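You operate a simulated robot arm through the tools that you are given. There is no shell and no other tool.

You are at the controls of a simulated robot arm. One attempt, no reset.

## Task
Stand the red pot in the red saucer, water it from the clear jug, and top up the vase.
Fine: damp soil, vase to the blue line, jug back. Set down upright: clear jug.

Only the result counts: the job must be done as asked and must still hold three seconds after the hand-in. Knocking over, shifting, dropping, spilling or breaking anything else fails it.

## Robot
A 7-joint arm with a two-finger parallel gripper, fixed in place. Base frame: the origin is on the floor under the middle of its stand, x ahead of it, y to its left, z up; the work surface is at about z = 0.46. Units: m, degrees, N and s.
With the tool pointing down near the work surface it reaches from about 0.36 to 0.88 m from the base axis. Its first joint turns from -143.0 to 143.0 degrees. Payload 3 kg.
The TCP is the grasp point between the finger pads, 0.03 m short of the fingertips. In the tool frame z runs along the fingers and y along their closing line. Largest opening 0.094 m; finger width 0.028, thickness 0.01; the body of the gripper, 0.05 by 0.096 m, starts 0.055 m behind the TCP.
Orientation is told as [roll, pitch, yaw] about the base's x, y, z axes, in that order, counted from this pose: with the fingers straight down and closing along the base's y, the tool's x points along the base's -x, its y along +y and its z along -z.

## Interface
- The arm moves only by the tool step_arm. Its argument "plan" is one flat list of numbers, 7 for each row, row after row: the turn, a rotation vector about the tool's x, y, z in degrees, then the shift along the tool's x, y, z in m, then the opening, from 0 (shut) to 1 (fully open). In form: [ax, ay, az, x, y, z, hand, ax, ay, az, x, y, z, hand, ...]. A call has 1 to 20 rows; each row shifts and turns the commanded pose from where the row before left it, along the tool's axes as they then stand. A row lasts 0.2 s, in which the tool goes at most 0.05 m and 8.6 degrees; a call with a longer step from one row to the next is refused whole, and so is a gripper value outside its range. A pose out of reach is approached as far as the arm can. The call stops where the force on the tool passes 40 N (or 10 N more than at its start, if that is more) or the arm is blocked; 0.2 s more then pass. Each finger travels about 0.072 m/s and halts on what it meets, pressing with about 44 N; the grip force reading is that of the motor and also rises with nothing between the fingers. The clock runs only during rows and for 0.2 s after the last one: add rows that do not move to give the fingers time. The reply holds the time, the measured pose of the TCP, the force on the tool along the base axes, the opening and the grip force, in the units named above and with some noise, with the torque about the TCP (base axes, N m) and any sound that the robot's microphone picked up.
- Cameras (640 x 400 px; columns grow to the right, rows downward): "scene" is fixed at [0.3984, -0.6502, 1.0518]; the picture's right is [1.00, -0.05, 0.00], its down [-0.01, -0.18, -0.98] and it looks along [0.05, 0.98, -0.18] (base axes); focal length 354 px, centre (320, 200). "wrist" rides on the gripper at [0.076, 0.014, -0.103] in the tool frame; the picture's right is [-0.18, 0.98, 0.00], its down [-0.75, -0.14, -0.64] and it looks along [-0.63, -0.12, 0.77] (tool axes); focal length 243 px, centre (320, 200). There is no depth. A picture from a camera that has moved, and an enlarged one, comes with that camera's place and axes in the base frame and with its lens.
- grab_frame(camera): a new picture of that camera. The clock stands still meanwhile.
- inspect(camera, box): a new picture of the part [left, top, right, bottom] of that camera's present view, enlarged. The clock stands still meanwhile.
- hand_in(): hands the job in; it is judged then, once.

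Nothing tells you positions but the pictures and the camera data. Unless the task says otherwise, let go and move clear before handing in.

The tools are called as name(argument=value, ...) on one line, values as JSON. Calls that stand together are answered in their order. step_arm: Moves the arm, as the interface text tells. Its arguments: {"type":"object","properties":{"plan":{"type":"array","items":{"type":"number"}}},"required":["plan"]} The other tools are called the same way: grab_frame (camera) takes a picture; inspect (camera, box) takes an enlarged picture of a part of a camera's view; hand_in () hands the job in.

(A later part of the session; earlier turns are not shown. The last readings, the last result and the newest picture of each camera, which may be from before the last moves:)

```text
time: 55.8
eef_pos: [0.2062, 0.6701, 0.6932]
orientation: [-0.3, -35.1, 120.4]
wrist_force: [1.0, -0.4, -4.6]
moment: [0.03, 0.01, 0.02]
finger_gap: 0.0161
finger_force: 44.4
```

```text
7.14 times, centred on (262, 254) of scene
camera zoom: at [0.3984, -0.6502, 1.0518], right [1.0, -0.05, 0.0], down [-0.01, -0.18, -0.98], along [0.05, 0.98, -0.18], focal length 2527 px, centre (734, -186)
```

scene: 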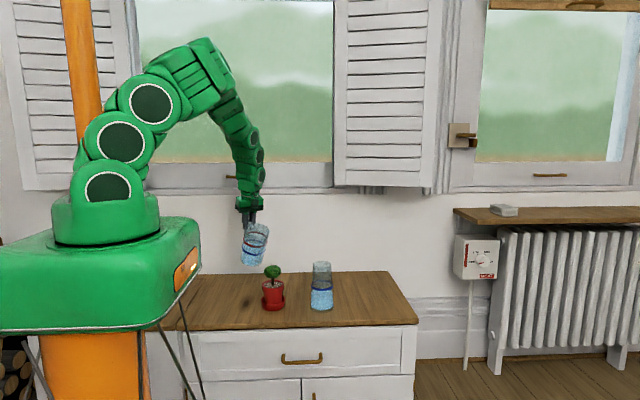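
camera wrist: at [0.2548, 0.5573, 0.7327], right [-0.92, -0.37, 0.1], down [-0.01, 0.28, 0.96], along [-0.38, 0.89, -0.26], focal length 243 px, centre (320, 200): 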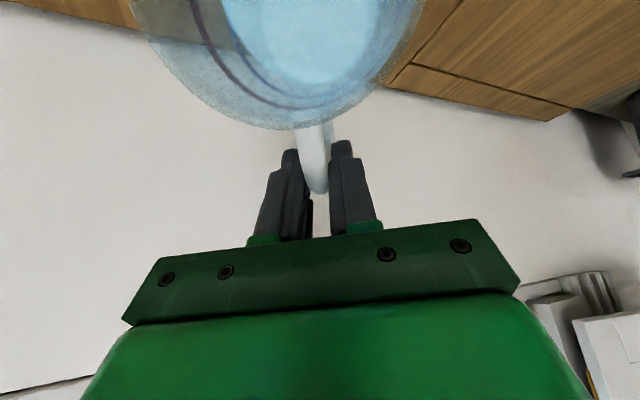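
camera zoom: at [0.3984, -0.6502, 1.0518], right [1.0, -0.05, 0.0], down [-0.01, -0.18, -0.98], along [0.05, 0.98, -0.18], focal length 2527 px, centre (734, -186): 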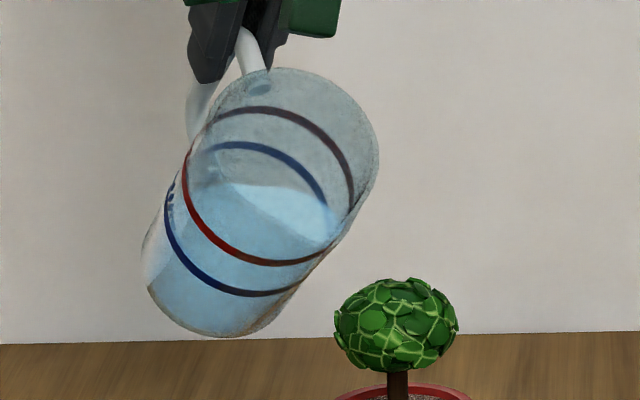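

The sideways tilt is reachable, and water is about 1 cm below the lip, so nothing pours yet. I now bring the spout tip toward the pot's rim, below the foliage, stopping three quarters of the way to check.

step_arm(plan=[0, 0, 0, 0.0153, 0.0003, 0.0033, 0, 0, 0, 0, 0.0153, 0.0003, 0.0033, 0, 0, 0, 0, 0.0153, 0.0004, 0.0033, 0, 0, 0, 0, 0, 0, 0, 0])

inspect(camera="scene", box=[234, 226, 300, 300])

grab_frame(camera="wrist")

```text
time: 56.8
eef_pos: [0.223, 0.6415, 0.6579]
orientation: [-0.2, -35.0, 120.4]
wrist_force: [0.9, -0.4, -4.5]
moment: [0.06, 0.02, -0.01]
finger_gap: 0.0163
finger_force: 44.1
```

```text
5.41 times, centred on (267, 263) of scene
camera zoom: at [0.3984, -0.6502, 1.0518], right [1.0, -0.05, 0.0], down [-0.01, -0.18, -0.98], along [0.05, 0.98, -0.18], focal length 1912 px, centre (606, -140)
```

zoom: 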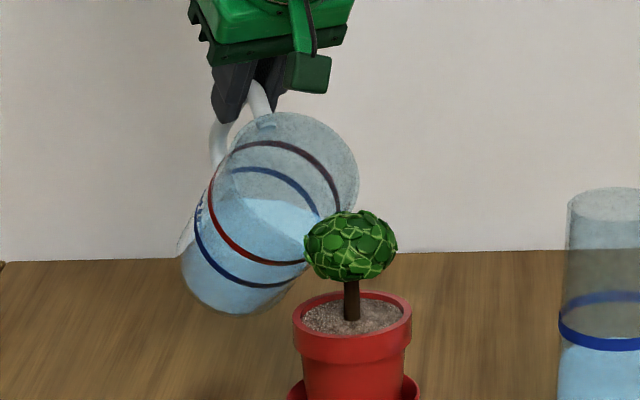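

```text
taken
camera wrist: at [0.2706, 0.5283, 0.698], right [-0.93, -0.37, 0.1], down [-0.01, 0.28, 0.96], along [-0.38, 0.89, -0.27], focal length 243 px, centre (320, 200)
```

wrist: 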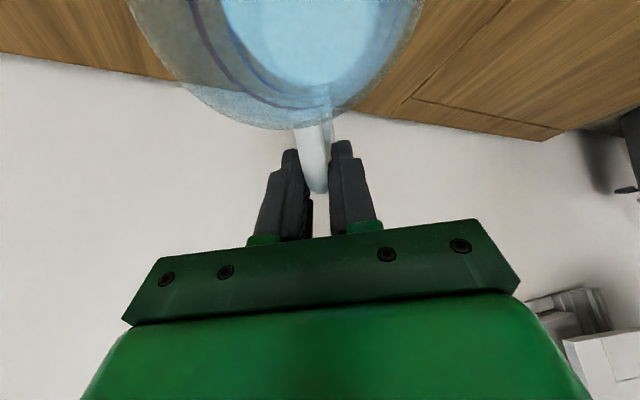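

The lip is now just behind the foliage, by my model about 9 mm outside its target and 1 cm too high. I bring it to about 25 mm from the pot's centre at z≈0.564, just above the rim and under the canopy edge.

step_arm(plan=[0, 0, 0, 0.0087, 0.0005, 0.0016, 0, 0, 0, 0, 0.0087, 0.0005, 0.0016, 0, 0, 0, 0, 0, 0, 0, 0])

inspect(camera="scene", box=[240, 240, 300, 305])

```text
time: 57.6
eef_pos: [0.2277, 0.6303, 0.6439]
orientation: [-0.2, -35.1, 120.4]
wrist_force: [-0.7, 0.2, -4.2]
moment: [0.05, 0.0, -0.01]
finger_gap: 0.0162
finger_force: 43.9
```

```text
6.15 times, centred on (270, 272) of scene
camera zoom: at [0.3984, -0.6502, 1.0518], right [1.0, -0.05, 0.0], down [-0.01, -0.18, -0.98], along [0.05, 0.98, -0.18], focal length 2177 px, centre (628, -246)
```

zoom: 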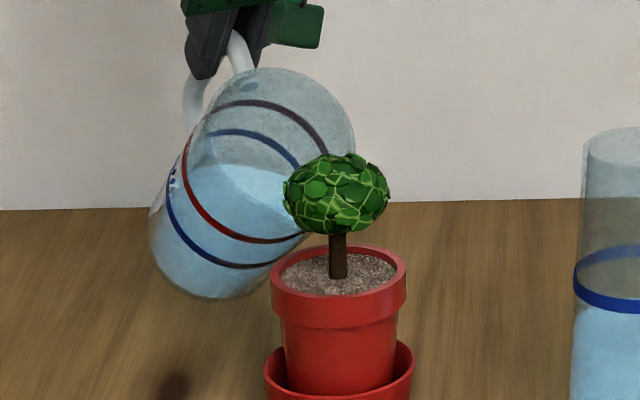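

inspect(camera="scene", box=[262, 262, 286, 286])

```text
16.00 times, centred on (274, 274) of scene
camera zoom: at [0.3984, -0.6502, 1.0518], right [1.0, -0.05, 0.0], down [-0.01, -0.18, -0.98], along [0.05, 0.98, -0.18], focal length 5660 px, centre (1056, -984)
```

zoom: 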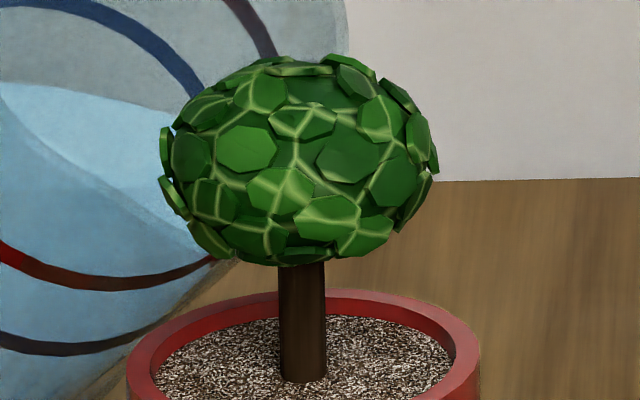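

The lip projects just under the lower-left edge of the canopy and directly above soil. I start tilting about the lip in 2° steps and check for flow.

step_arm(plan=[0, -2, 0, 0, 0, -0.005, 0, 0, 0, 0, 0, 0, 0, 0])

inspect(camera="scene", box=[250, 255, 290, 295])

```text
time: 58.2
eef_pos: [0.229, 0.6279, 0.6502]
orientation: [-0.2, -37.1, 120.3]
wrist_force: [0.7, 0.0, -4.4]
moment: [0.02, -0.01, 0.01]
finger_gap: 0.0161
finger_force: 43.8
```

```text
10.00 times, centred on (270, 275) of scene
camera zoom: at [0.3984, -0.6502, 1.0518], right [1.0, -0.05, 0.0], down [-0.01, -0.18, -0.98], along [0.05, 0.98, -0.18], focal length 3538 px, centre (820, -550)
```

zoom: 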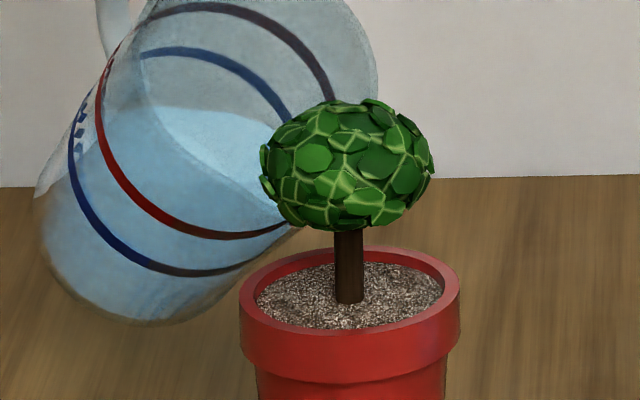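

step_arm(plan=[0, -2, 0, 0, 0, -0.005, 0, 0, 0, 0, 0, 0, 0, 0])

inspect(camera="scene", box=[250, 255, 290, 295])

```text
time: 58.8
eef_pos: [0.2305, 0.6255, 0.6537]
orientation: [-0.3, -39.0, 120.4]
wrist_force: [0.2, -0.7, -4.1]
moment: [0.01, -0.04, 0.0]
finger_gap: 0.0162
finger_force: 44.1
```

```text
10.00 times, centred on (270, 275) of scene
camera zoom: at [0.3984, -0.6502, 1.0518], right [1.0, -0.05, 0.0], down [-0.01, -0.18, -0.98], along [0.05, 0.98, -0.18], focal length 3538 px, centre (820, -550)
```

zoom: 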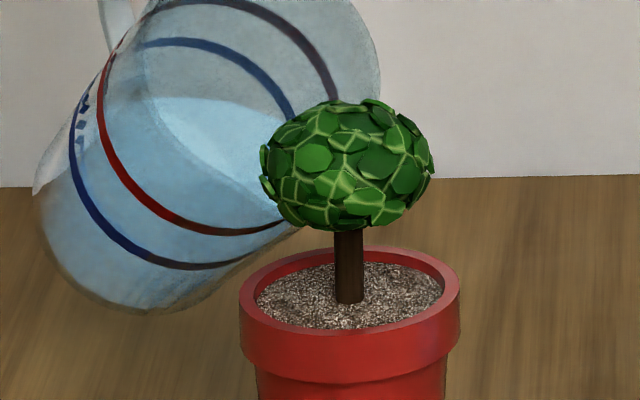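

step_arm(plan=[0, -2, 0, 0, 0, -0.005, 0, 0, 0, 0, 0, 0, 0, 0])

inspect(camera="scene", box=[250, 255, 290, 295])

```text
time: 59.4
eef_pos: [0.2315, 0.6212, 0.6585]
orientation: [-0.2, -41.1, 120.5]
wrist_force: [0.4, -0.5, -4.4]
moment: [0.0, -0.02, 0.02]
finger_gap: 0.0161
finger_force: 44.6
```

```text
10.00 times, centred on (270, 275) of scene
camera zoom: at [0.3984, -0.6502, 1.0518], right [1.0, -0.05, 0.0], down [-0.01, -0.18, -0.98], along [0.05, 0.98, -0.18], focal length 3538 px, centre (820, -550)
```

zoom: 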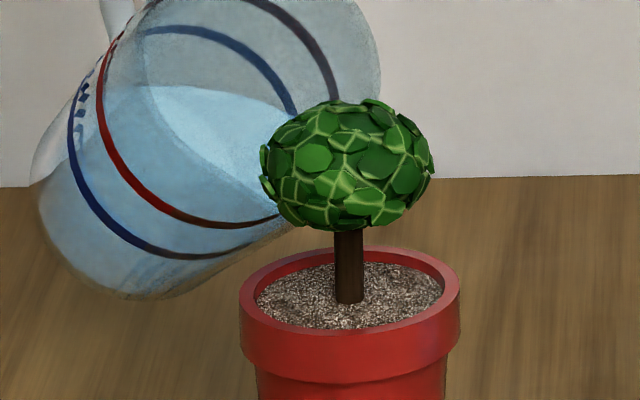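

step_arm(plan=[0, -2, 0, 0, 0, -0.005, 0, 0, 0, 0, 0, 0, 0, 0])

inspect(camera="scene", box=[250, 255, 290, 295])

```text
time: 60.0
eef_pos: [0.2327, 0.6204, 0.6603]
orientation: [-0.2, -42.9, 120.4]
wrist_force: [0.0, -1.3, -4.2]
moment: [-0.02, -0.04, 0.0]
finger_gap: 0.0163
finger_force: 44.2
```

```text
10.00 times, centred on (270, 275) of scene
camera zoom: at [0.3984, -0.6502, 1.0518], right [1.0, -0.05, 0.0], down [-0.01, -0.18, -0.98], along [0.05, 0.98, -0.18], focal length 3538 px, centre (820, -550)
```

zoom: 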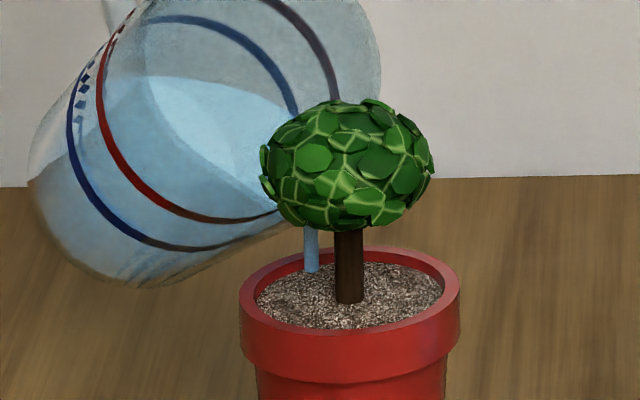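

Water is now falling in a thin stream onto the soil inside the rim. I hold here briefly and watch the soil.

step_arm(plan=[0, 0, 0, 0, 0, 0, 0, 0, 0, 0, 0, 0, 0, 0])

inspect(camera="scene", box=[250, 255, 290, 295])

```text
time: 60.6
eef_pos: [0.2321, 0.6186, 0.6616]
orientation: [-0.1, -42.9, 120.4]
wrist_force: [-0.3, -0.2, -5.7]
moment: [-0.02, -0.04, 0.02]
finger_gap: 0.0163
finger_force: 44.0
```

```text
10.00 times, centred on (270, 275) of scene
camera zoom: at [0.3984, -0.6502, 1.0518], right [1.0, -0.05, 0.0], down [-0.01, -0.18, -0.98], along [0.05, 0.98, -0.18], focal length 3538 px, centre (820, -550)
```

zoom: 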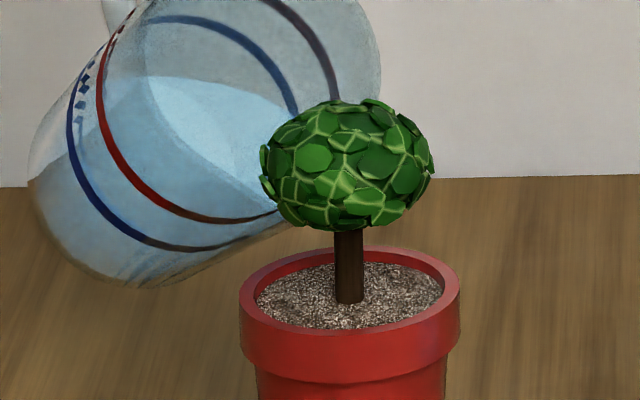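

The flow stops as the water levels with the lip, so the pour is quasi-static and easy to meter. I tilt 2° more.

step_arm(plan=[0, -2, 0, 0, 0, -0.005, 0, 0, 0, 0, 0, 0, 0, 0])

inspect(camera="scene", box=[250, 255, 290, 295])

step_arm(plan=[0, 0, 0, 0, 0, 0, 0, 0, 0, 0, 0, 0, 0, 0])

inspect(camera="scene", box=[250, 255, 290, 295])

```text
time: 61.2
eef_pos: [0.2345, 0.6171, 0.6657]
orientation: [-0.2, -45.1, 120.4]
wrist_force: [-0.7, -0.3, -5.2]
moment: [-0.05, -0.01, 0.03]
finger_gap: 0.016
finger_force: 43.9
```

```text
10.00 times, centred on (270, 275) of scene
camera zoom: at [0.3984, -0.6502, 1.0518], right [1.0, -0.05, 0.0], down [-0.01, -0.18, -0.98], along [0.05, 0.98, -0.18], focal length 3538 px, centre (820, -550)
```

zoom: 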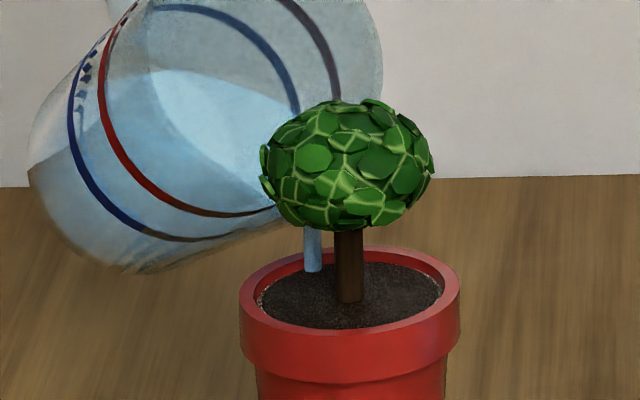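

```text
time: 61.8
eef_pos: [0.2344, 0.6164, 0.6658]
orientation: [-0.1, -45.2, 120.5]
wrist_force: [0.9, 0.3, -4.8]
moment: [-0.03, -0.03, 0.02]
finger_gap: 0.0163
finger_force: 43.4
```

```text
10.00 times, centred on (270, 275) of scene
camera zoom: at [0.3984, -0.6502, 1.0518], right [1.0, -0.05, 0.0], down [-0.01, -0.18, -0.98], along [0.05, 0.98, -0.18], focal length 3538 px, centre (820, -550)
```

zoom: 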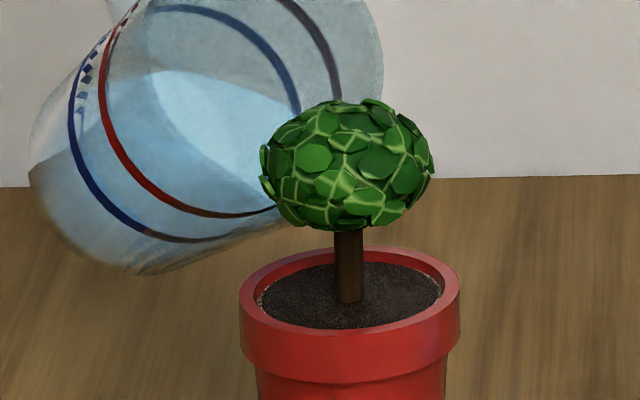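

inspect(camera="scene", box=[262, 274, 290, 300])

```text
15.38 times, centred on (276, 287) of scene
camera zoom: at [0.3984, -0.6502, 1.0518], right [1.0, -0.05, 0.0], down [-0.01, -0.18, -0.98], along [0.05, 0.98, -0.18], focal length 5442 px, centre (997, -1138)
```

zoom: 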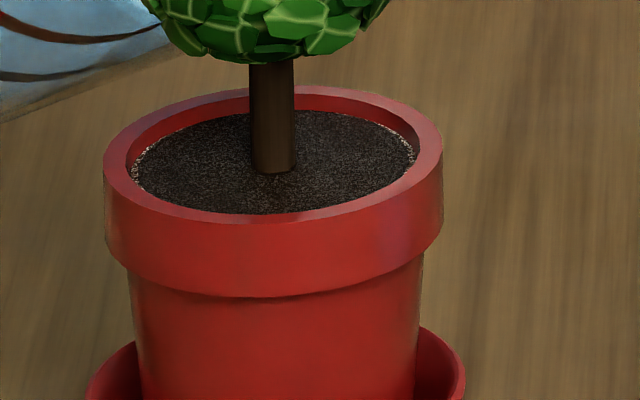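

The soil has turned dark and damp, and the flow has stopped. I tilt the jug back about its lip, then withdraw it up and away from the pot.

step_arm(plan=[0, 3, 0, 0, 0, 0.0075, 0, 0, 3, 0, 0, 0, 0.0075, 0, 0, 4, 0, 0, 0, 0.01, 0, 0, 0, 0, -0.0153, 0, -0.0033, 0, 0, 0, 0, -0.0153, 0, -0.0033, 0, 0, 0, 0, -0.0153, 0, -0.0033, 0, 0, 0, 0, -0.0153, 0, -0.0033, 0, 0, 0, 0, 0, 0, 0, 0])

inspect(camera="scene", box=[220, 195, 350, 320])

inspect(camera="scene", box=[296, 255, 346, 317])

```text
time: 63.6
eef_pos: [0.2052, 0.6692, 0.6941]
orientation: [-0.2, -35.1, 120.4]
wrist_force: [-0.2, -0.5, -4.9]
moment: [0.03, 0.03, -0.02]
finger_gap: 0.016
finger_force: 43.6
```

```text
3.20 times, centred on (285, 258) of scene
camera zoom: at [0.3984, -0.6502, 1.0518], right [1.0, -0.05, 0.0], down [-0.01, -0.18, -0.98], along [0.05, 0.98, -0.18], focal length 1132 px, centre (432, 16)
```

zoom: 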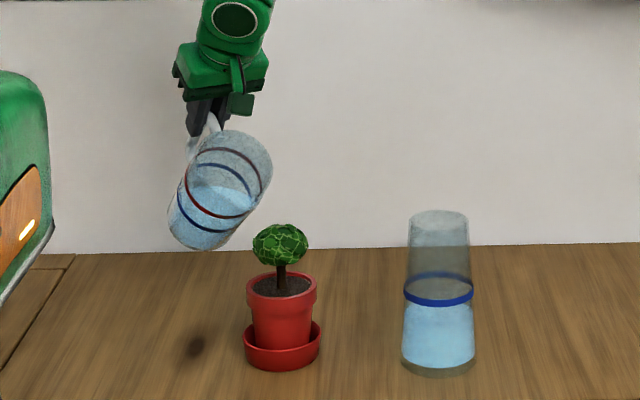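

```text
6.45 times, centred on (321, 286) of scene
camera zoom: at [0.3984, -0.6502, 1.0518], right [1.0, -0.05, 0.0], down [-0.01, -0.18, -0.98], along [0.05, 0.98, -0.18], focal length 2282 px, centre (314, -355)
```

zoom: 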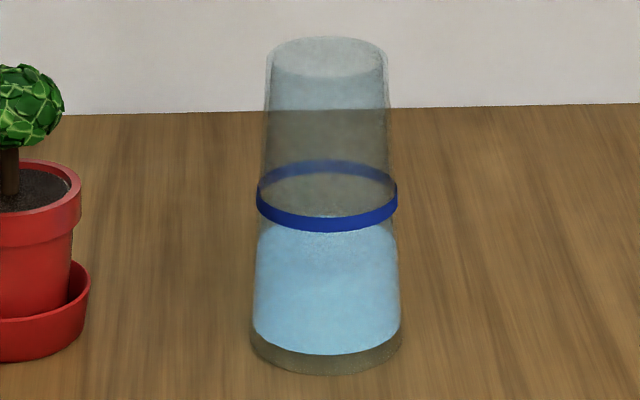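

The pot is watered with no spills visible. Before moving on, I look closely at the vase's water level relative to its blue band.

inspect(camera="scene", box=[306, 276, 336, 300])

step_arm(plan=[0, 0, 0, -0.0172, 0, -0.0246, 0, 0, 0, 0, -0.0172, 0, -0.0246, 0, 0, 0, 0, 0, 0, 0, 0])

```text
16.00 times, centred on (321, 288) of scene
camera zoom: at [0.3984, -0.6502, 1.0518], right [1.0, -0.05, 0.0], down [-0.01, -0.18, -0.98], along [0.05, 0.98, -0.18], focal length 5660 px, centre (304, -1208)
```

zoom: 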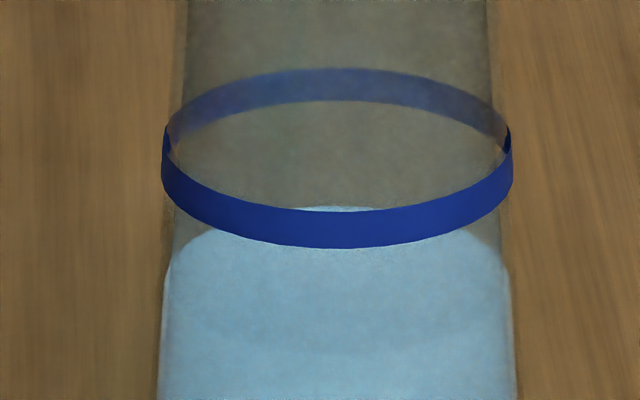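

```text
time: 64.4
eef_pos: [0.2049, 0.6682, 0.7496]
orientation: [-0.1, -35.0, 120.3]
wrist_force: [-0.2, 0.4, -4.0]
moment: [0.05, 0.01, -0.04]
finger_gap: 0.0162
finger_force: 44.3
```

The vase's water is about 2.7 cm below the band centre, so it needs roughly 110 ml. I carry the jug across above everything to a spot behind-left of the vase.

step_arm(plan=[0, 0, 0, 0.0225, -0.0224, -0.0158, 0, 0, 0, 0, 0.0225, -0.0224, -0.0158, 0, 0, 0, 0, 0.0225, -0.0224, -0.0158, 0, 0, 0, 0, 0.0225, -0.0224, -0.0158, 0, 0, 0, 0, 0.0225, -0.0224, -0.0158, 0, 0, 0, 0, 0, 0, 0, 0])

inspect(camera="scene", box=[250, 190, 360, 320])

grab_frame(camera="wrist")

```text
time: 65.8
eef_pos: [0.3719, 0.6048, 0.7535]
orientation: [-0.2, -35.1, 120.5]
wrist_force: [-0.6, 0.6, -4.6]
moment: [0.04, -0.01, 0.01]
finger_gap: 0.0161
finger_force: 43.7
```

```text
3.08 times, centred on (305, 255) of scene
camera zoom: at [0.3984, -0.6502, 1.0518], right [1.0, -0.05, 0.0], down [-0.01, -0.18, -0.98], along [0.05, 0.98, -0.18], focal length 1088 px, centre (366, 31)
```

zoom: 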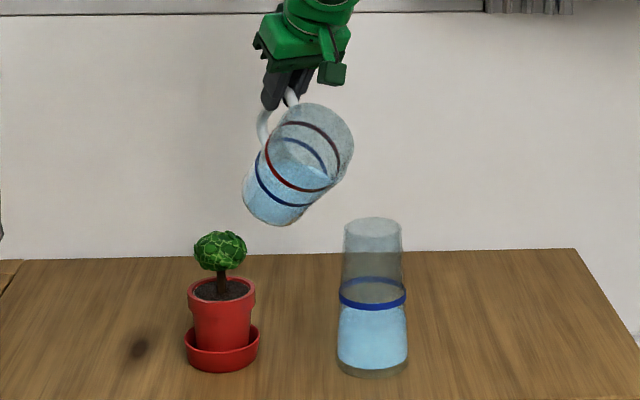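

```text
taken
camera wrist: at [0.4204, 0.4924, 0.7932], right [-0.92, -0.37, 0.1], down [-0.01, 0.28, 0.96], along [-0.38, 0.89, -0.26], focal length 243 px, centre (320, 200)
```

wrist: 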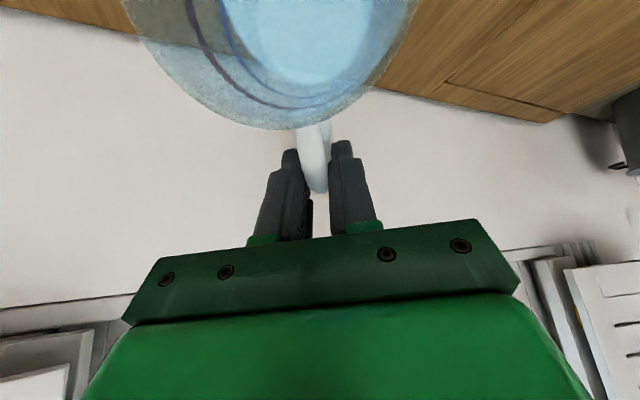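

Lip and vase mouth positions agree with my model; the vase mouth is at about (0.470, 0.490), top z≈0.619. I bring the lip over the mouth centre at z≈0.650, still not pouring.

step_arm(plan=[0, 0, 0, 0.0087, -0.0131, -0.006, 0, 0, 0, 0, 0.0134, -0.013, -0.0011, 0, 0, 0, 0, 0.0063, 0, 0.0049, 0, 0, 0, 0, 0.0064, 0, 0.0049, 0, 0, 0, 0, 0, 0, 0, 0])

inspect(camera="scene", box=[280, 220, 360, 310])

```text
time: 67.0
eef_pos: [0.4087, 0.5945, 0.7309]
orientation: [-0.1, -35.0, 120.5]
wrist_force: [0.3, -0.7, -4.9]
moment: [0.0, 0.02, -0.02]
finger_gap: 0.0161
finger_force: 44.1
```

```text
4.44 times, centred on (320, 265) of scene
camera zoom: at [0.3984, -0.6502, 1.0518], right [1.0, -0.05, 0.0], down [-0.01, -0.18, -0.98], along [0.05, 0.98, -0.18], focal length 1572 px, centre (320, -89)
```

zoom: 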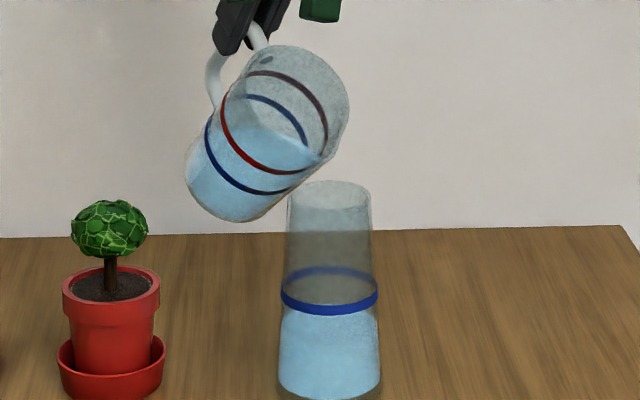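

The lip is right above the vase mouth centre in both directions. I tilt up to just under the pour angle, then step on with checks.

step_arm(plan=[0, -2, 0, 0, 0, -0.005, 0, 0, -2, 0, 0, 0, -0.005, 0, 0, -2, 0, 0, 0, -0.005, 0, 0, -2, 0, 0, 0, -0.005, 0, 0, 0, 0, 0, 0, 0, 0])

inspect(camera="scene", box=[280, 220, 360, 310])

```text
time: 68.2
eef_pos: [0.4147, 0.5836, 0.7472]
orientation: [-0.2, -43.0, 120.4]
wrist_force: [-0.9, 1.3, -4.7]
moment: [-0.03, -0.03, -0.01]
finger_gap: 0.0161
finger_force: 44.0
```

```text
4.44 times, centred on (320, 265) of scene
camera zoom: at [0.3984, -0.6502, 1.0518], right [1.0, -0.05, 0.0], down [-0.01, -0.18, -0.98], along [0.05, 0.98, -0.18], focal length 1572 px, centre (320, -89)
```

zoom: 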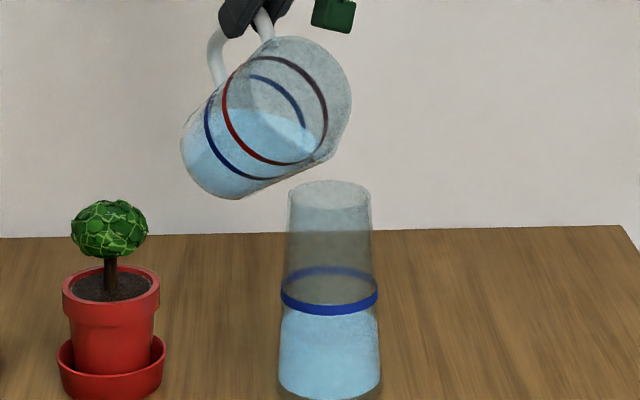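

step_arm(plan=[0, -2, 0, 0, 0, -0.005, 0, 0, -2, 0, 0, 0, -0.005, 0, 0, 0, 0, 0, 0, 0, 0])

inspect(camera="scene", box=[290, 230, 350, 310])

```text
time: 69.0
eef_pos: [0.4189, 0.5775, 0.7528]
orientation: [-0.2, -46.9, 120.5]
wrist_force: [-0.7, -0.3, -3.7]
moment: [-0.02, -0.05, -0.01]
finger_gap: 0.0162
finger_force: 44.4
```

```text
5.00 times, centred on (320, 270) of scene
camera zoom: at [0.3984, -0.6502, 1.0518], right [1.0, -0.05, 0.0], down [-0.01, -0.18, -0.98], along [0.05, 0.98, -0.18], focal length 1769 px, centre (320, -150)
```

zoom: 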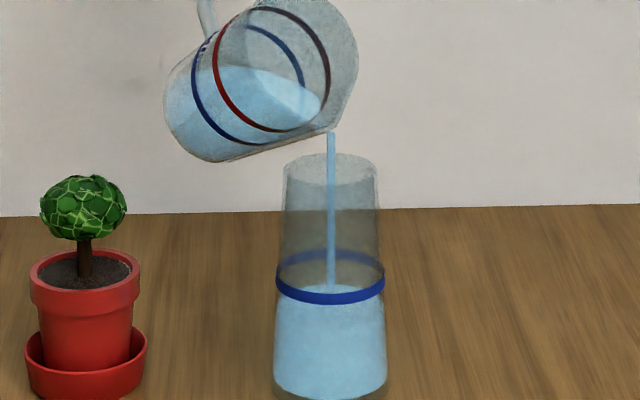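

The stream falls straight down the middle of the vase. I let it settle and read the level.

step_arm(plan=[0, 0, 0, 0, 0, 0, 0, 0, 0, 0, 0, 0, 0, 0, 0, 0, 0, 0, 0, 0, 0])

inspect(camera="scene", box=[290, 230, 350, 310])

inspect(camera="scene", box=[306, 276, 336, 300])

```text
time: 69.8
eef_pos: [0.4185, 0.5776, 0.7531]
orientation: [-0.2, -47.1, 120.3]
wrist_force: [-0.5, 0.0, -4.0]
moment: [-0.03, -0.05, 0.01]
finger_gap: 0.0161
finger_force: 43.7
```

```text
5.00 times, centred on (320, 270) of scene
camera zoom: at [0.3984, -0.6502, 1.0518], right [1.0, -0.05, 0.0], down [-0.01, -0.18, -0.98], along [0.05, 0.98, -0.18], focal length 1769 px, centre (320, -150)
```

zoom: 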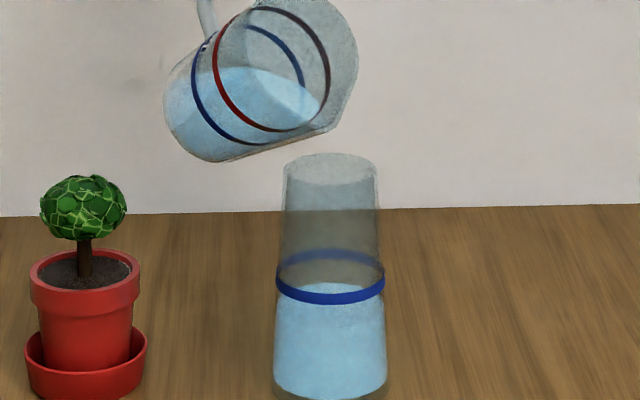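

```text
16.00 times, centred on (321, 288) of scene
camera zoom: at [0.3984, -0.6502, 1.0518], right [1.0, -0.05, 0.0], down [-0.01, -0.18, -0.98], along [0.05, 0.98, -0.18], focal length 5660 px, centre (304, -1208)
```

zoom: 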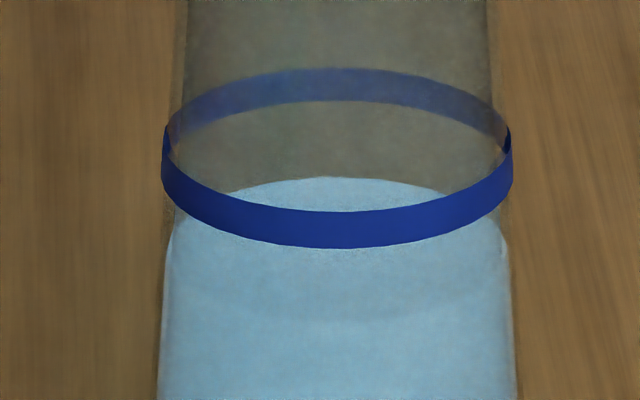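

The level rose about 6 mm from 2° of tilt, so about 21 mm more is needed. I continue 3° more in small steps.

step_arm(plan=[0, -1.5, 0, 0, 0, -0.00374, 0, 0, 0, 0, 0, 0, 0, 0, 0, -1.5, 0, 0, 0, -0.00374, 0, 0, 0, 0, 0, 0, 0, 0, 0, 0, 0, 0, 0, 0, 0, 0, 0, 0, 0, 0, 0, 0, 0, 0, 0, 0, 0, 0, 0])

inspect(camera="scene", box=[290, 230, 350, 310])

inspect(camera="scene", box=[306, 276, 336, 300])

```text
time: 71.4
eef_pos: [0.4192, 0.5729, 0.7584]
orientation: [-0.1, -50.2, 120.5]
wrist_force: [-0.7, -0.2, -2.7]
moment: [-0.06, -0.06, 0.0]
finger_gap: 0.0162
finger_force: 43.5
```

```text
5.00 times, centred on (320, 270) of scene
camera zoom: at [0.3984, -0.6502, 1.0518], right [1.0, -0.05, 0.0], down [-0.01, -0.18, -0.98], along [0.05, 0.98, -0.18], focal length 1769 px, centre (320, -150)
```

zoom: 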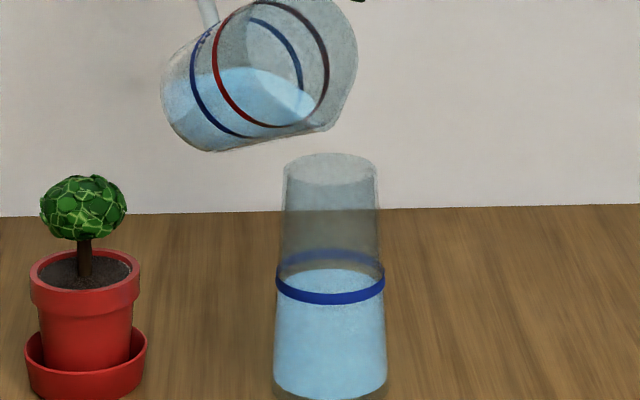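

```text
16.00 times, centred on (321, 288) of scene
camera zoom: at [0.3984, -0.6502, 1.0518], right [1.0, -0.05, 0.0], down [-0.01, -0.18, -0.98], along [0.05, 0.98, -0.18], focal length 5660 px, centre (304, -1208)
```

zoom: 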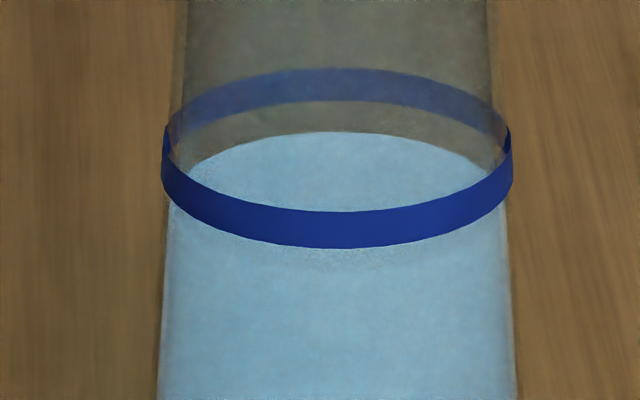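

Now about 9 mm to go. I tilt 2° more and re-read.

step_arm(plan=[0, -1, 0, 0, 0, -0.0025, 0, 0, 0, 0, 0, 0, 0, 0, 0, -1, 0, 0, 0, -0.0025, 0, 0, 0, 0, 0, 0, 0, 0, 0, 0, 0, 0, 0, 0, 0, 0, 0, 0, 0, 0, 0, 0, 0, 0, 0, 0, 0, 0, 0])

inspect(camera="scene", box=[290, 230, 350, 310])

inspect(camera="scene", box=[306, 276, 336, 300])

```text
time: 73.0
eef_pos: [0.4219, 0.5695, 0.7614]
orientation: [-0.2, -52.0, 120.4]
wrist_force: [0.2, -0.5, -3.2]
moment: [-0.03, -0.05, -0.02]
finger_gap: 0.0164
finger_force: 43.9
```

```text
5.00 times, centred on (320, 270) of scene
camera zoom: at [0.3984, -0.6502, 1.0518], right [1.0, -0.05, 0.0], down [-0.01, -0.18, -0.98], along [0.05, 0.98, -0.18], focal length 1769 px, centre (320, -150)
```

zoom: 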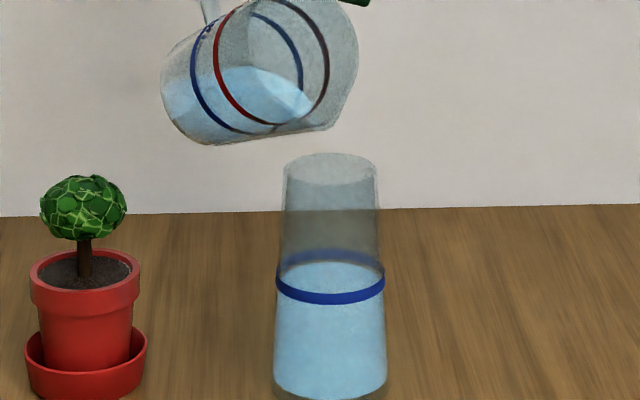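

```text
16.00 times, centred on (321, 288) of scene
camera zoom: at [0.3984, -0.6502, 1.0518], right [1.0, -0.05, 0.0], down [-0.01, -0.18, -0.98], along [0.05, 0.98, -0.18], focal length 5660 px, centre (304, -1208)
```

zoom: 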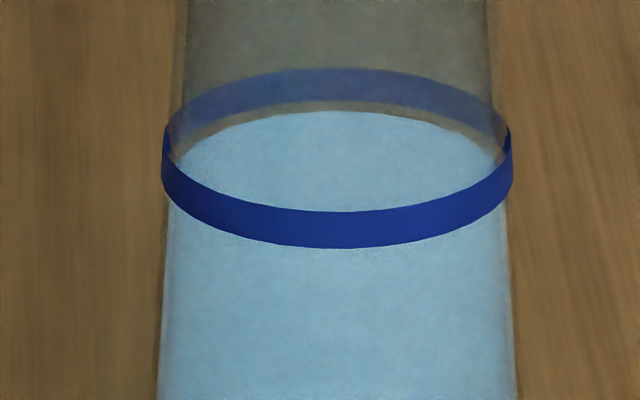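

The level is now just under the band's lower edge, about 4.5 mm below its centre. I add 1° more, then fine-tune.

step_arm(plan=[0, -1, 0, 0, 0, -0.0025, 0, 0, 0, 0, 0, 0, 0, 0, 0, 0, 0, 0, 0, 0, 0, 0, 0, 0, 0, 0, 0, 0, 0, 0, 0, 0, 0, 0, 0, 0, 0, 0, 0, 0, 0, 0])

inspect(camera="scene", box=[306, 276, 336, 300])

inspect(camera="scene", box=[290, 230, 350, 310])

```text
time: 74.4
eef_pos: [0.4235, 0.5676, 0.7627]
orientation: [-0.1, -53.0, 120.4]
wrist_force: [-0.3, 0.1, -3.0]
moment: [0.01, 0.01, 0.0]
finger_gap: 0.0163
finger_force: 43.8
```

```text
16.00 times, centred on (321, 288) of scene
camera zoom: at [0.3984, -0.6502, 1.0518], right [1.0, -0.05, 0.0], down [-0.01, -0.18, -0.98], along [0.05, 0.98, -0.18], focal length 5660 px, centre (304, -1208)
```

zoom: 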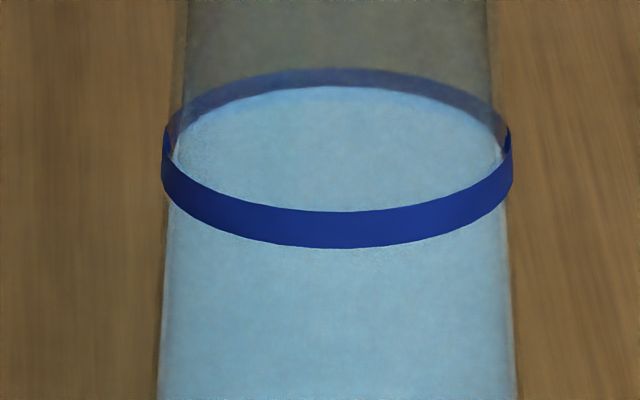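

```text
5.00 times, centred on (320, 270) of scene
camera zoom: at [0.3984, -0.6502, 1.0518], right [1.0, -0.05, 0.0], down [-0.01, -0.18, -0.98], along [0.05, 0.98, -0.18], focal length 1769 px, centre (320, -150)
```

zoom: 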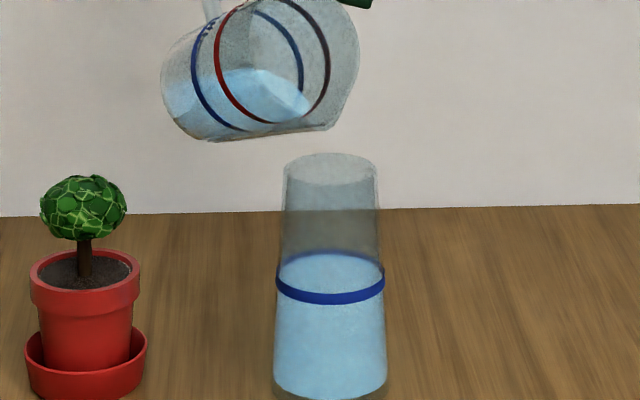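

The water surface now lies within the blue band, about 1 mm from its centre, and the flow has stopped. I tilt the jug back about its lip and lift it away from the vase.

step_arm(plan=[0, 3, 0, 0, 0, 0.0075, 0, 0, 4, 0, 0, 0, 0.01, 0, 0, 4, 0, 0, 0, 0.01, 0, 0, 4, 0, 0, 0, 0.01, 0, 0, 3, 0, 0, 0, 0.0075, 0, 0, 0, 0, -0.014, 0, -0.02, 0, 0, 0, 0, -0.014, 0, -0.02, 0, 0, 0, 0, 0, 0, 0, 0])

inspect(camera="scene", box=[270, 190, 370, 310])

inspect(camera="scene", box=[306, 276, 336, 300])

```text
time: 76.2
eef_pos: [0.4073, 0.5946, 0.7806]
orientation: [-0.3, -35.0, 120.4]
wrist_force: [-0.3, 0.8, -2.5]
moment: [0.02, 0.0, -0.03]
finger_gap: 0.016
finger_force: 43.9
```

```text
3.33 times, centred on (320, 250) of scene
camera zoom: at [0.3984, -0.6502, 1.0518], right [1.0, -0.05, 0.0], down [-0.01, -0.18, -0.98], along [0.05, 0.98, -0.18], focal length 1179 px, centre (320, 33)
```

zoom: 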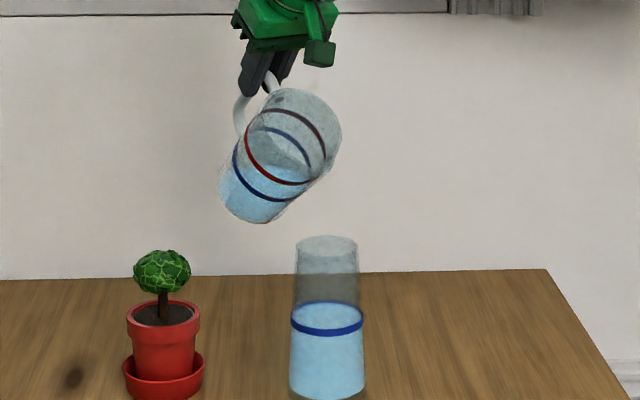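

```text
16.00 times, centred on (321, 288) of scene
camera zoom: at [0.3984, -0.6502, 1.0518], right [1.0, -0.05, 0.0], down [-0.01, -0.18, -0.98], along [0.05, 0.98, -0.18], focal length 5660 px, centre (304, -1208)
```

zoom: 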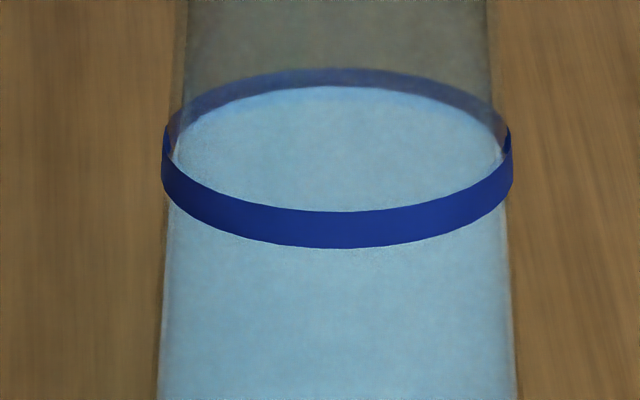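

The vase is at its line and stable. Now I take the jug back: first away from the vase, then upright.

step_arm(plan=[0, 0, 0, -0.0201, -0.0037, 0.008, 0, 0, 0, 0, -0.0201, -0.0037, 0.008, 0, 0, 0, 0, -0.0201, -0.0037, 0.008, 0, 0, 0, 0, -0.0201, -0.0037, 0.008, 0, 0, 5, 0, 0, 0, 0, 0, 0, 5, 0, 0, 0, 0, 0, 0, 5, 0, 0, 0, 0, 0, 0, 5, 0, 0, 0, 0, 0, 0, 5, 0, 0, 0, 0, 0, 0, 5, 0, 0, 0, 0, 0, 0, 5, 0, 0, 0, 0, 0, 0, 0, 0, 0, 0, 0, 0])

grab_frame(camera="scene")

```text
time: 78.8
eef_pos: [0.377, 0.6751, 0.8014]
orientation: [-0.2, 0.0, 120.3]
wrist_force: [-0.3, -0.4, -3.5]
moment: [0.15, 0.07, -0.04]
finger_gap: 0.0163
finger_force: 43.8
```

```text
taken
```

scene: 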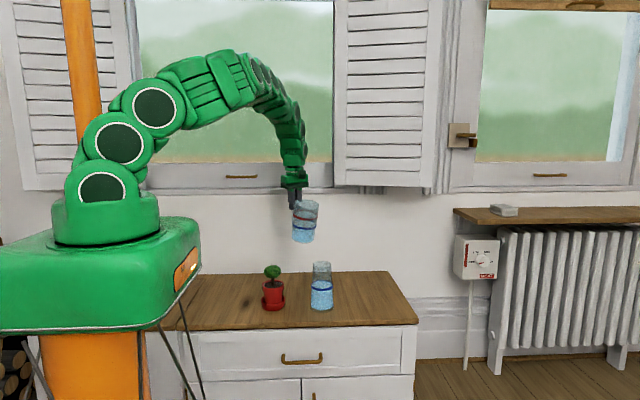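

step_arm(plan=[0, 0, 6, 0, 0, 0, 0, 0, 0, 6, 0, 0, 0, 0, 0, 0, 6, 0, 0, 0, 0, 0, 0, 6, 0, 0, 0, 0, 0, 0, 6, 0, 0, 0, 0, 0, 0, 6, 0, 0, 0, 0, 0, 0, 6, 0, 0, 0, 0, 0, 0, 6, 0, 0, 0, 0, 0, 0, 6, 0, 0, 0, 0, 0, 0, 6, 0, 0, 0, 0, 0, 0, 6, 0, 0, 0, 0, 0, 0, 6, 0, 0, 0, 0, 0, 0, 6, 0, 0, 0, 0, 0, 0, 6, 0, 0, 0, 0, 0, 0, 6, 0, 0, 0, 0, 0, 0, 6, 0, 0, 0, 0, 0, 0, 6, 0, 0, 0, 0, 0, 0, 6, 0, 0, 0, 0, 0, 0, 6, 0, 0, 0, 0, 0, 0, 6, 0, 0, 0, 0])

grab_frame(camera="scene")

```text
time: 83.0
eef_pos: [0.3771, 0.6761, 0.8009]
orientation: [0.1, 0.0, 0.2]
wrist_force: [0.7, 0.0, -2.9]
moment: [0.0, -0.16, 0.01]
finger_gap: 0.0163
finger_force: 44.0
```

```text
taken
```

scene: 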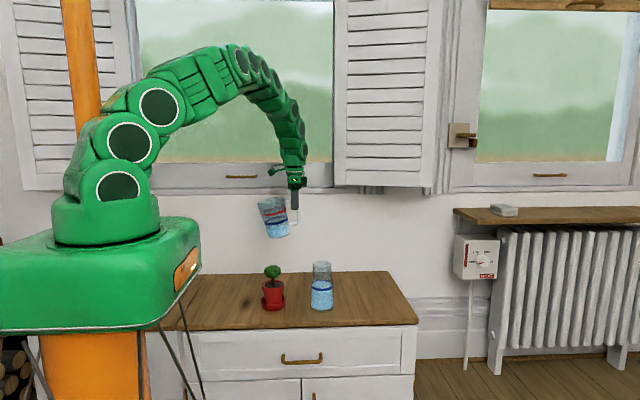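

step_arm(plan=[0, 5, 0.1, 0, 0, 0, 0, 0, 5, 0.1, 0, 0, 0, 0, 0, 0, 0, -0.0197, -0.0022, 0.0226, 0, 0, 0, 0, -0.0197, -0.0022, 0.0226, 0, 0, 0, 0, -0.0197, -0.0022, 0.0226, 0, 0, 0, 0, -0.0197, -0.0022, 0.0226, 0, 0, 0, 0, -0.0197, -0.0022, 0.0226, 0, 0, 0, 0, -0.0197, -0.0022, 0.0226, 0, 0, 0, 0, -0.0197, -0.0024, 0.0226, 0, 0, 0, 0, 0, 0, 0, 0])

inspect(camera="scene", box=[270, 195, 350, 305])

```text
time: 85.2
eef_pos: [0.4865, 0.659, 0.6206]
orientation: [0.1, 9.9, 0.2]
wrist_force: [0.3, 0.1, -1.9]
moment: [0.01, -0.23, 0.01]
finger_gap: 0.0164
finger_force: 44.2
```

```text
3.64 times, centred on (310, 250) of scene
camera zoom: at [0.3984, -0.6502, 1.0518], right [1.0, -0.05, 0.0], down [-0.01, -0.18, -0.98], along [0.05, 0.98, -0.18], focal length 1286 px, centre (356, 18)
```

zoom: 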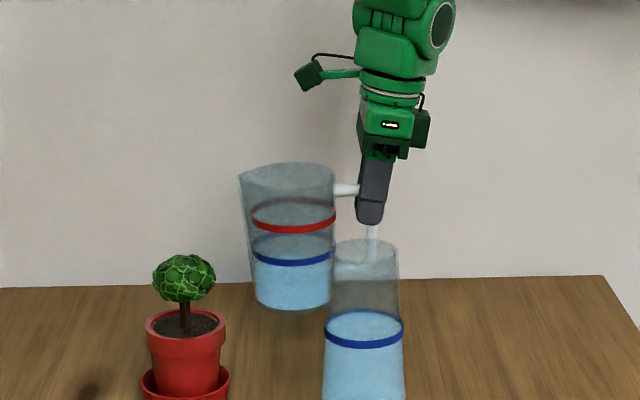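

step_arm(plan=[0, 0, 0, -0.0035, 0, 0.0197, 0, 0, 0, 0, -0.0026, 0, 0.0148, 0, 0, 0, 0, -0.001, 0, 0.0059, 0, 0, 0, 0, 0, 0, 0, 0])

step_arm(plan=[0, 0, 0, -0.0004, 0, 0.002, 0, 0, 0, 0, 0, 0, 0, 0])

step_arm(plan=[0, 0, 0, -0.0002, 0, 0.0012, 0, 0, 0, 0, 0, 0, 0, 0])

```text
time: 86.2
eef_pos: [0.4858, 0.6595, 0.5801]
orientation: [0.1, 9.9, 0.1]
wrist_force: [0.1, -1.3, -3.0]
moment: [0.0, -0.2, 0.03]
finger_gap: 0.0162
finger_force: 44.2
```

```text
time: 86.8
eef_pos: [0.4861, 0.6617, 0.5789]
orientation: [0.2, 9.8, 0.1]
wrist_force: [2.3, 2.6, 10.9]
moment: [-0.07, 0.91, -0.09]
finger_gap: 0.0163
finger_force: 44.5
```

```text
time: 87.4
eef_pos: [0.4878, 0.6608, 0.5779]
orientation: [0.1, 9.7, 0.1]
wrist_force: [7.6, -0.4, 17.0]
moment: [0.02, 0.9, 0.01]
finger_gap: 0.0162
finger_force: 44.2
```

Contact came about 2–3 mm earlier than expected, so the jug may be tilted slightly in the grip. I check before releasing.

inspect(camera="scene", box=[285, 230, 345, 300])

inspect(camera="wrist", box=[120, 0, 440, 220])

```text
5.71 times, centred on (315, 265) of scene
camera zoom: at [0.3984, -0.6502, 1.0518], right [1.0, -0.05, 0.0], down [-0.01, -0.18, -0.98], along [0.05, 0.98, -0.18], focal length 2021 px, centre (349, -171)
```

zoom: 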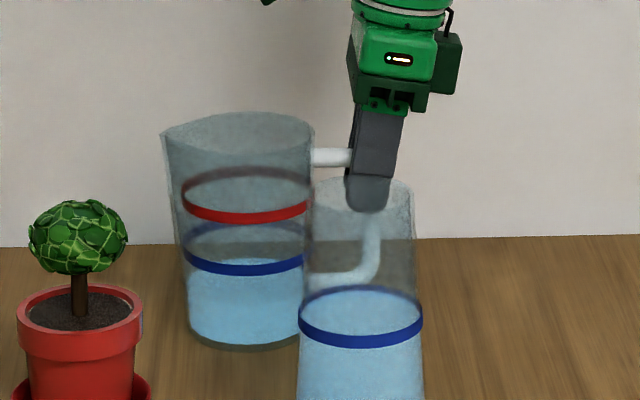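

```text
1.82 times, centred on (280, 110) of wrist
camera zoom: at [0.429, 0.6745, 0.6915], right [0.18, 0.98, -0.03], down [0.85, -0.14, 0.5], along [0.49, -0.12, -0.86], focal length 441 px, centre (393, 364)
```

zoom: 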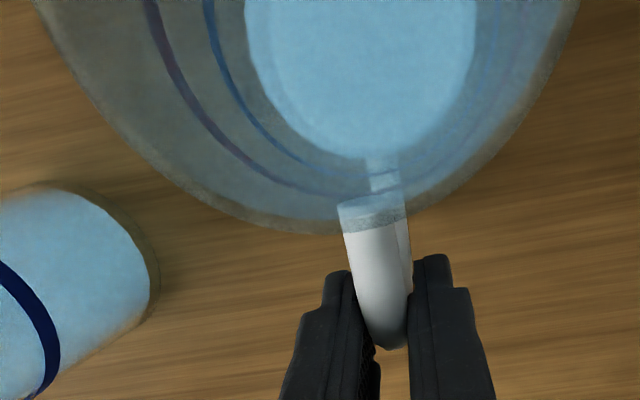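

step_arm(plan=[0, 0, 0, 0.0002, 0, -0.0015, 0, 0, 0, 0, 0, 0, 0, 0.25, 0, 0, 0, 0, 0, 0, 0.4, 0, 0, 0, 0, 0, 0, 0.55, 0, 0, 0, 0, 0, 0, 0.55])

inspect(camera="scene", box=[285, 230, 345, 300])

inspect(camera="wrist", box=[120, 0, 440, 220])

```text
time: 88.6
eef_pos: [0.4877, 0.662, 0.5784]
orientation: [-0.1, 9.9, 0.1]
wrist_force: [-0.1, -0.1, -0.4]
moment: [-0.02, 0.0, 0.03]
finger_gap: 0.0516
finger_force: 0.0
```

```text
5.71 times, centred on (315, 265) of scene
camera zoom: at [0.3984, -0.6502, 1.0518], right [1.0, -0.05, 0.0], down [-0.01, -0.18, -0.98], along [0.05, 0.98, -0.18], focal length 2021 px, centre (349, -171)
```

zoom: 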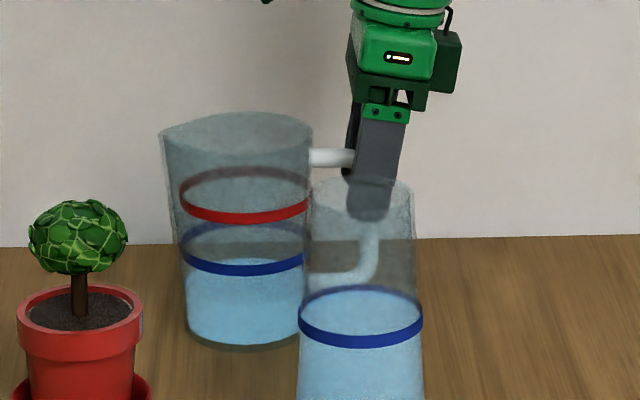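

```text
1.82 times, centred on (280, 110) of wrist
camera zoom: at [0.4287, 0.6746, 0.6925], right [0.18, 0.98, -0.03], down [0.85, -0.14, 0.5], along [0.49, -0.12, -0.86], focal length 441 px, centre (393, 364)
```

zoom: 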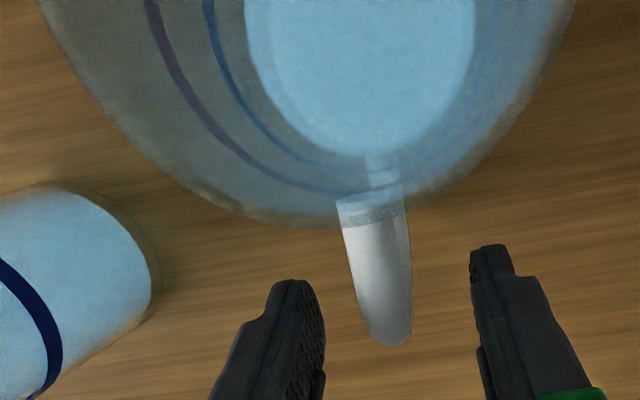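

The jug stands freely and upright at the staging spot. I rise, change to the 15° outward lean used for the original spot, and re-measure the handle.

step_arm(plan=[0, 0, 0, 0.0035, 0, -0.0197, 0.55, 0, 0, 0, 0.0052, 0, -0.0295, 0.55, 0, 0, 0, 0.0052, 0, -0.0295, 0.55, 0, -6, 0, 0, 0, 0, 0.55, 0, -6, 0, 0, 0, 0, 0.55, 0, -6, 0, 0, 0, 0, 0.55, 0, -7, 0, 0, 0, 0, 0.55, 0, 0, 0, 0, 0, 0, 0.55])

inspect(camera="wrist", box=[220, 0, 420, 180])

inspect(camera="scene", box=[285, 205, 345, 300])

```text
time: 90.4
eef_pos: [0.4855, 0.6613, 0.6582]
orientation: [0.1, -15.2, 0.1]
wrist_force: [-1.3, -0.2, 0.4]
moment: [-0.01, 0.03, 0.01]
finger_gap: 0.0516
finger_force: 0.0
```

```text
2.22 times, centred on (320, 90) of wrist
camera zoom: at [0.3856, 0.6746, 0.737], right [0.18, 0.98, 0.05], down [0.56, -0.14, 0.82], along [0.81, -0.12, -0.58], focal length 539 px, centre (320, 444)
```

zoom: 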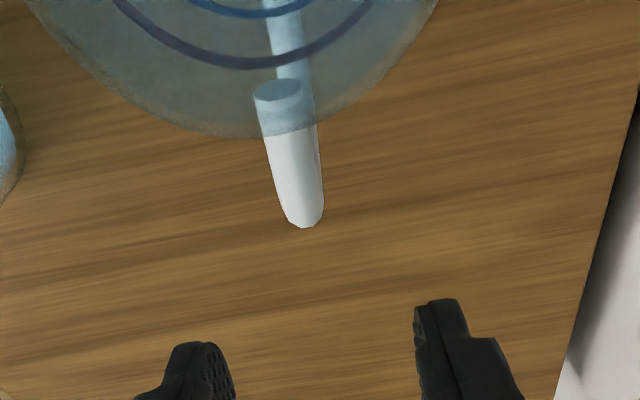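

```text
4.21 times, centred on (315, 252) of scene
camera zoom: at [0.3984, -0.6502, 1.0518], right [1.0, -0.05, 0.0], down [-0.01, -0.18, -0.98], along [0.05, 0.98, -0.18], focal length 1490 px, centre (341, -21)
```

zoom: 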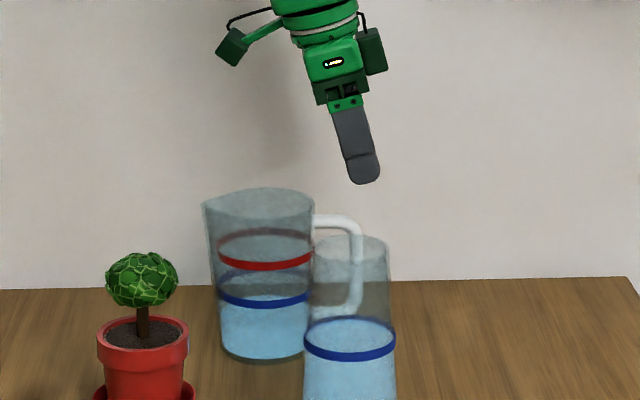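

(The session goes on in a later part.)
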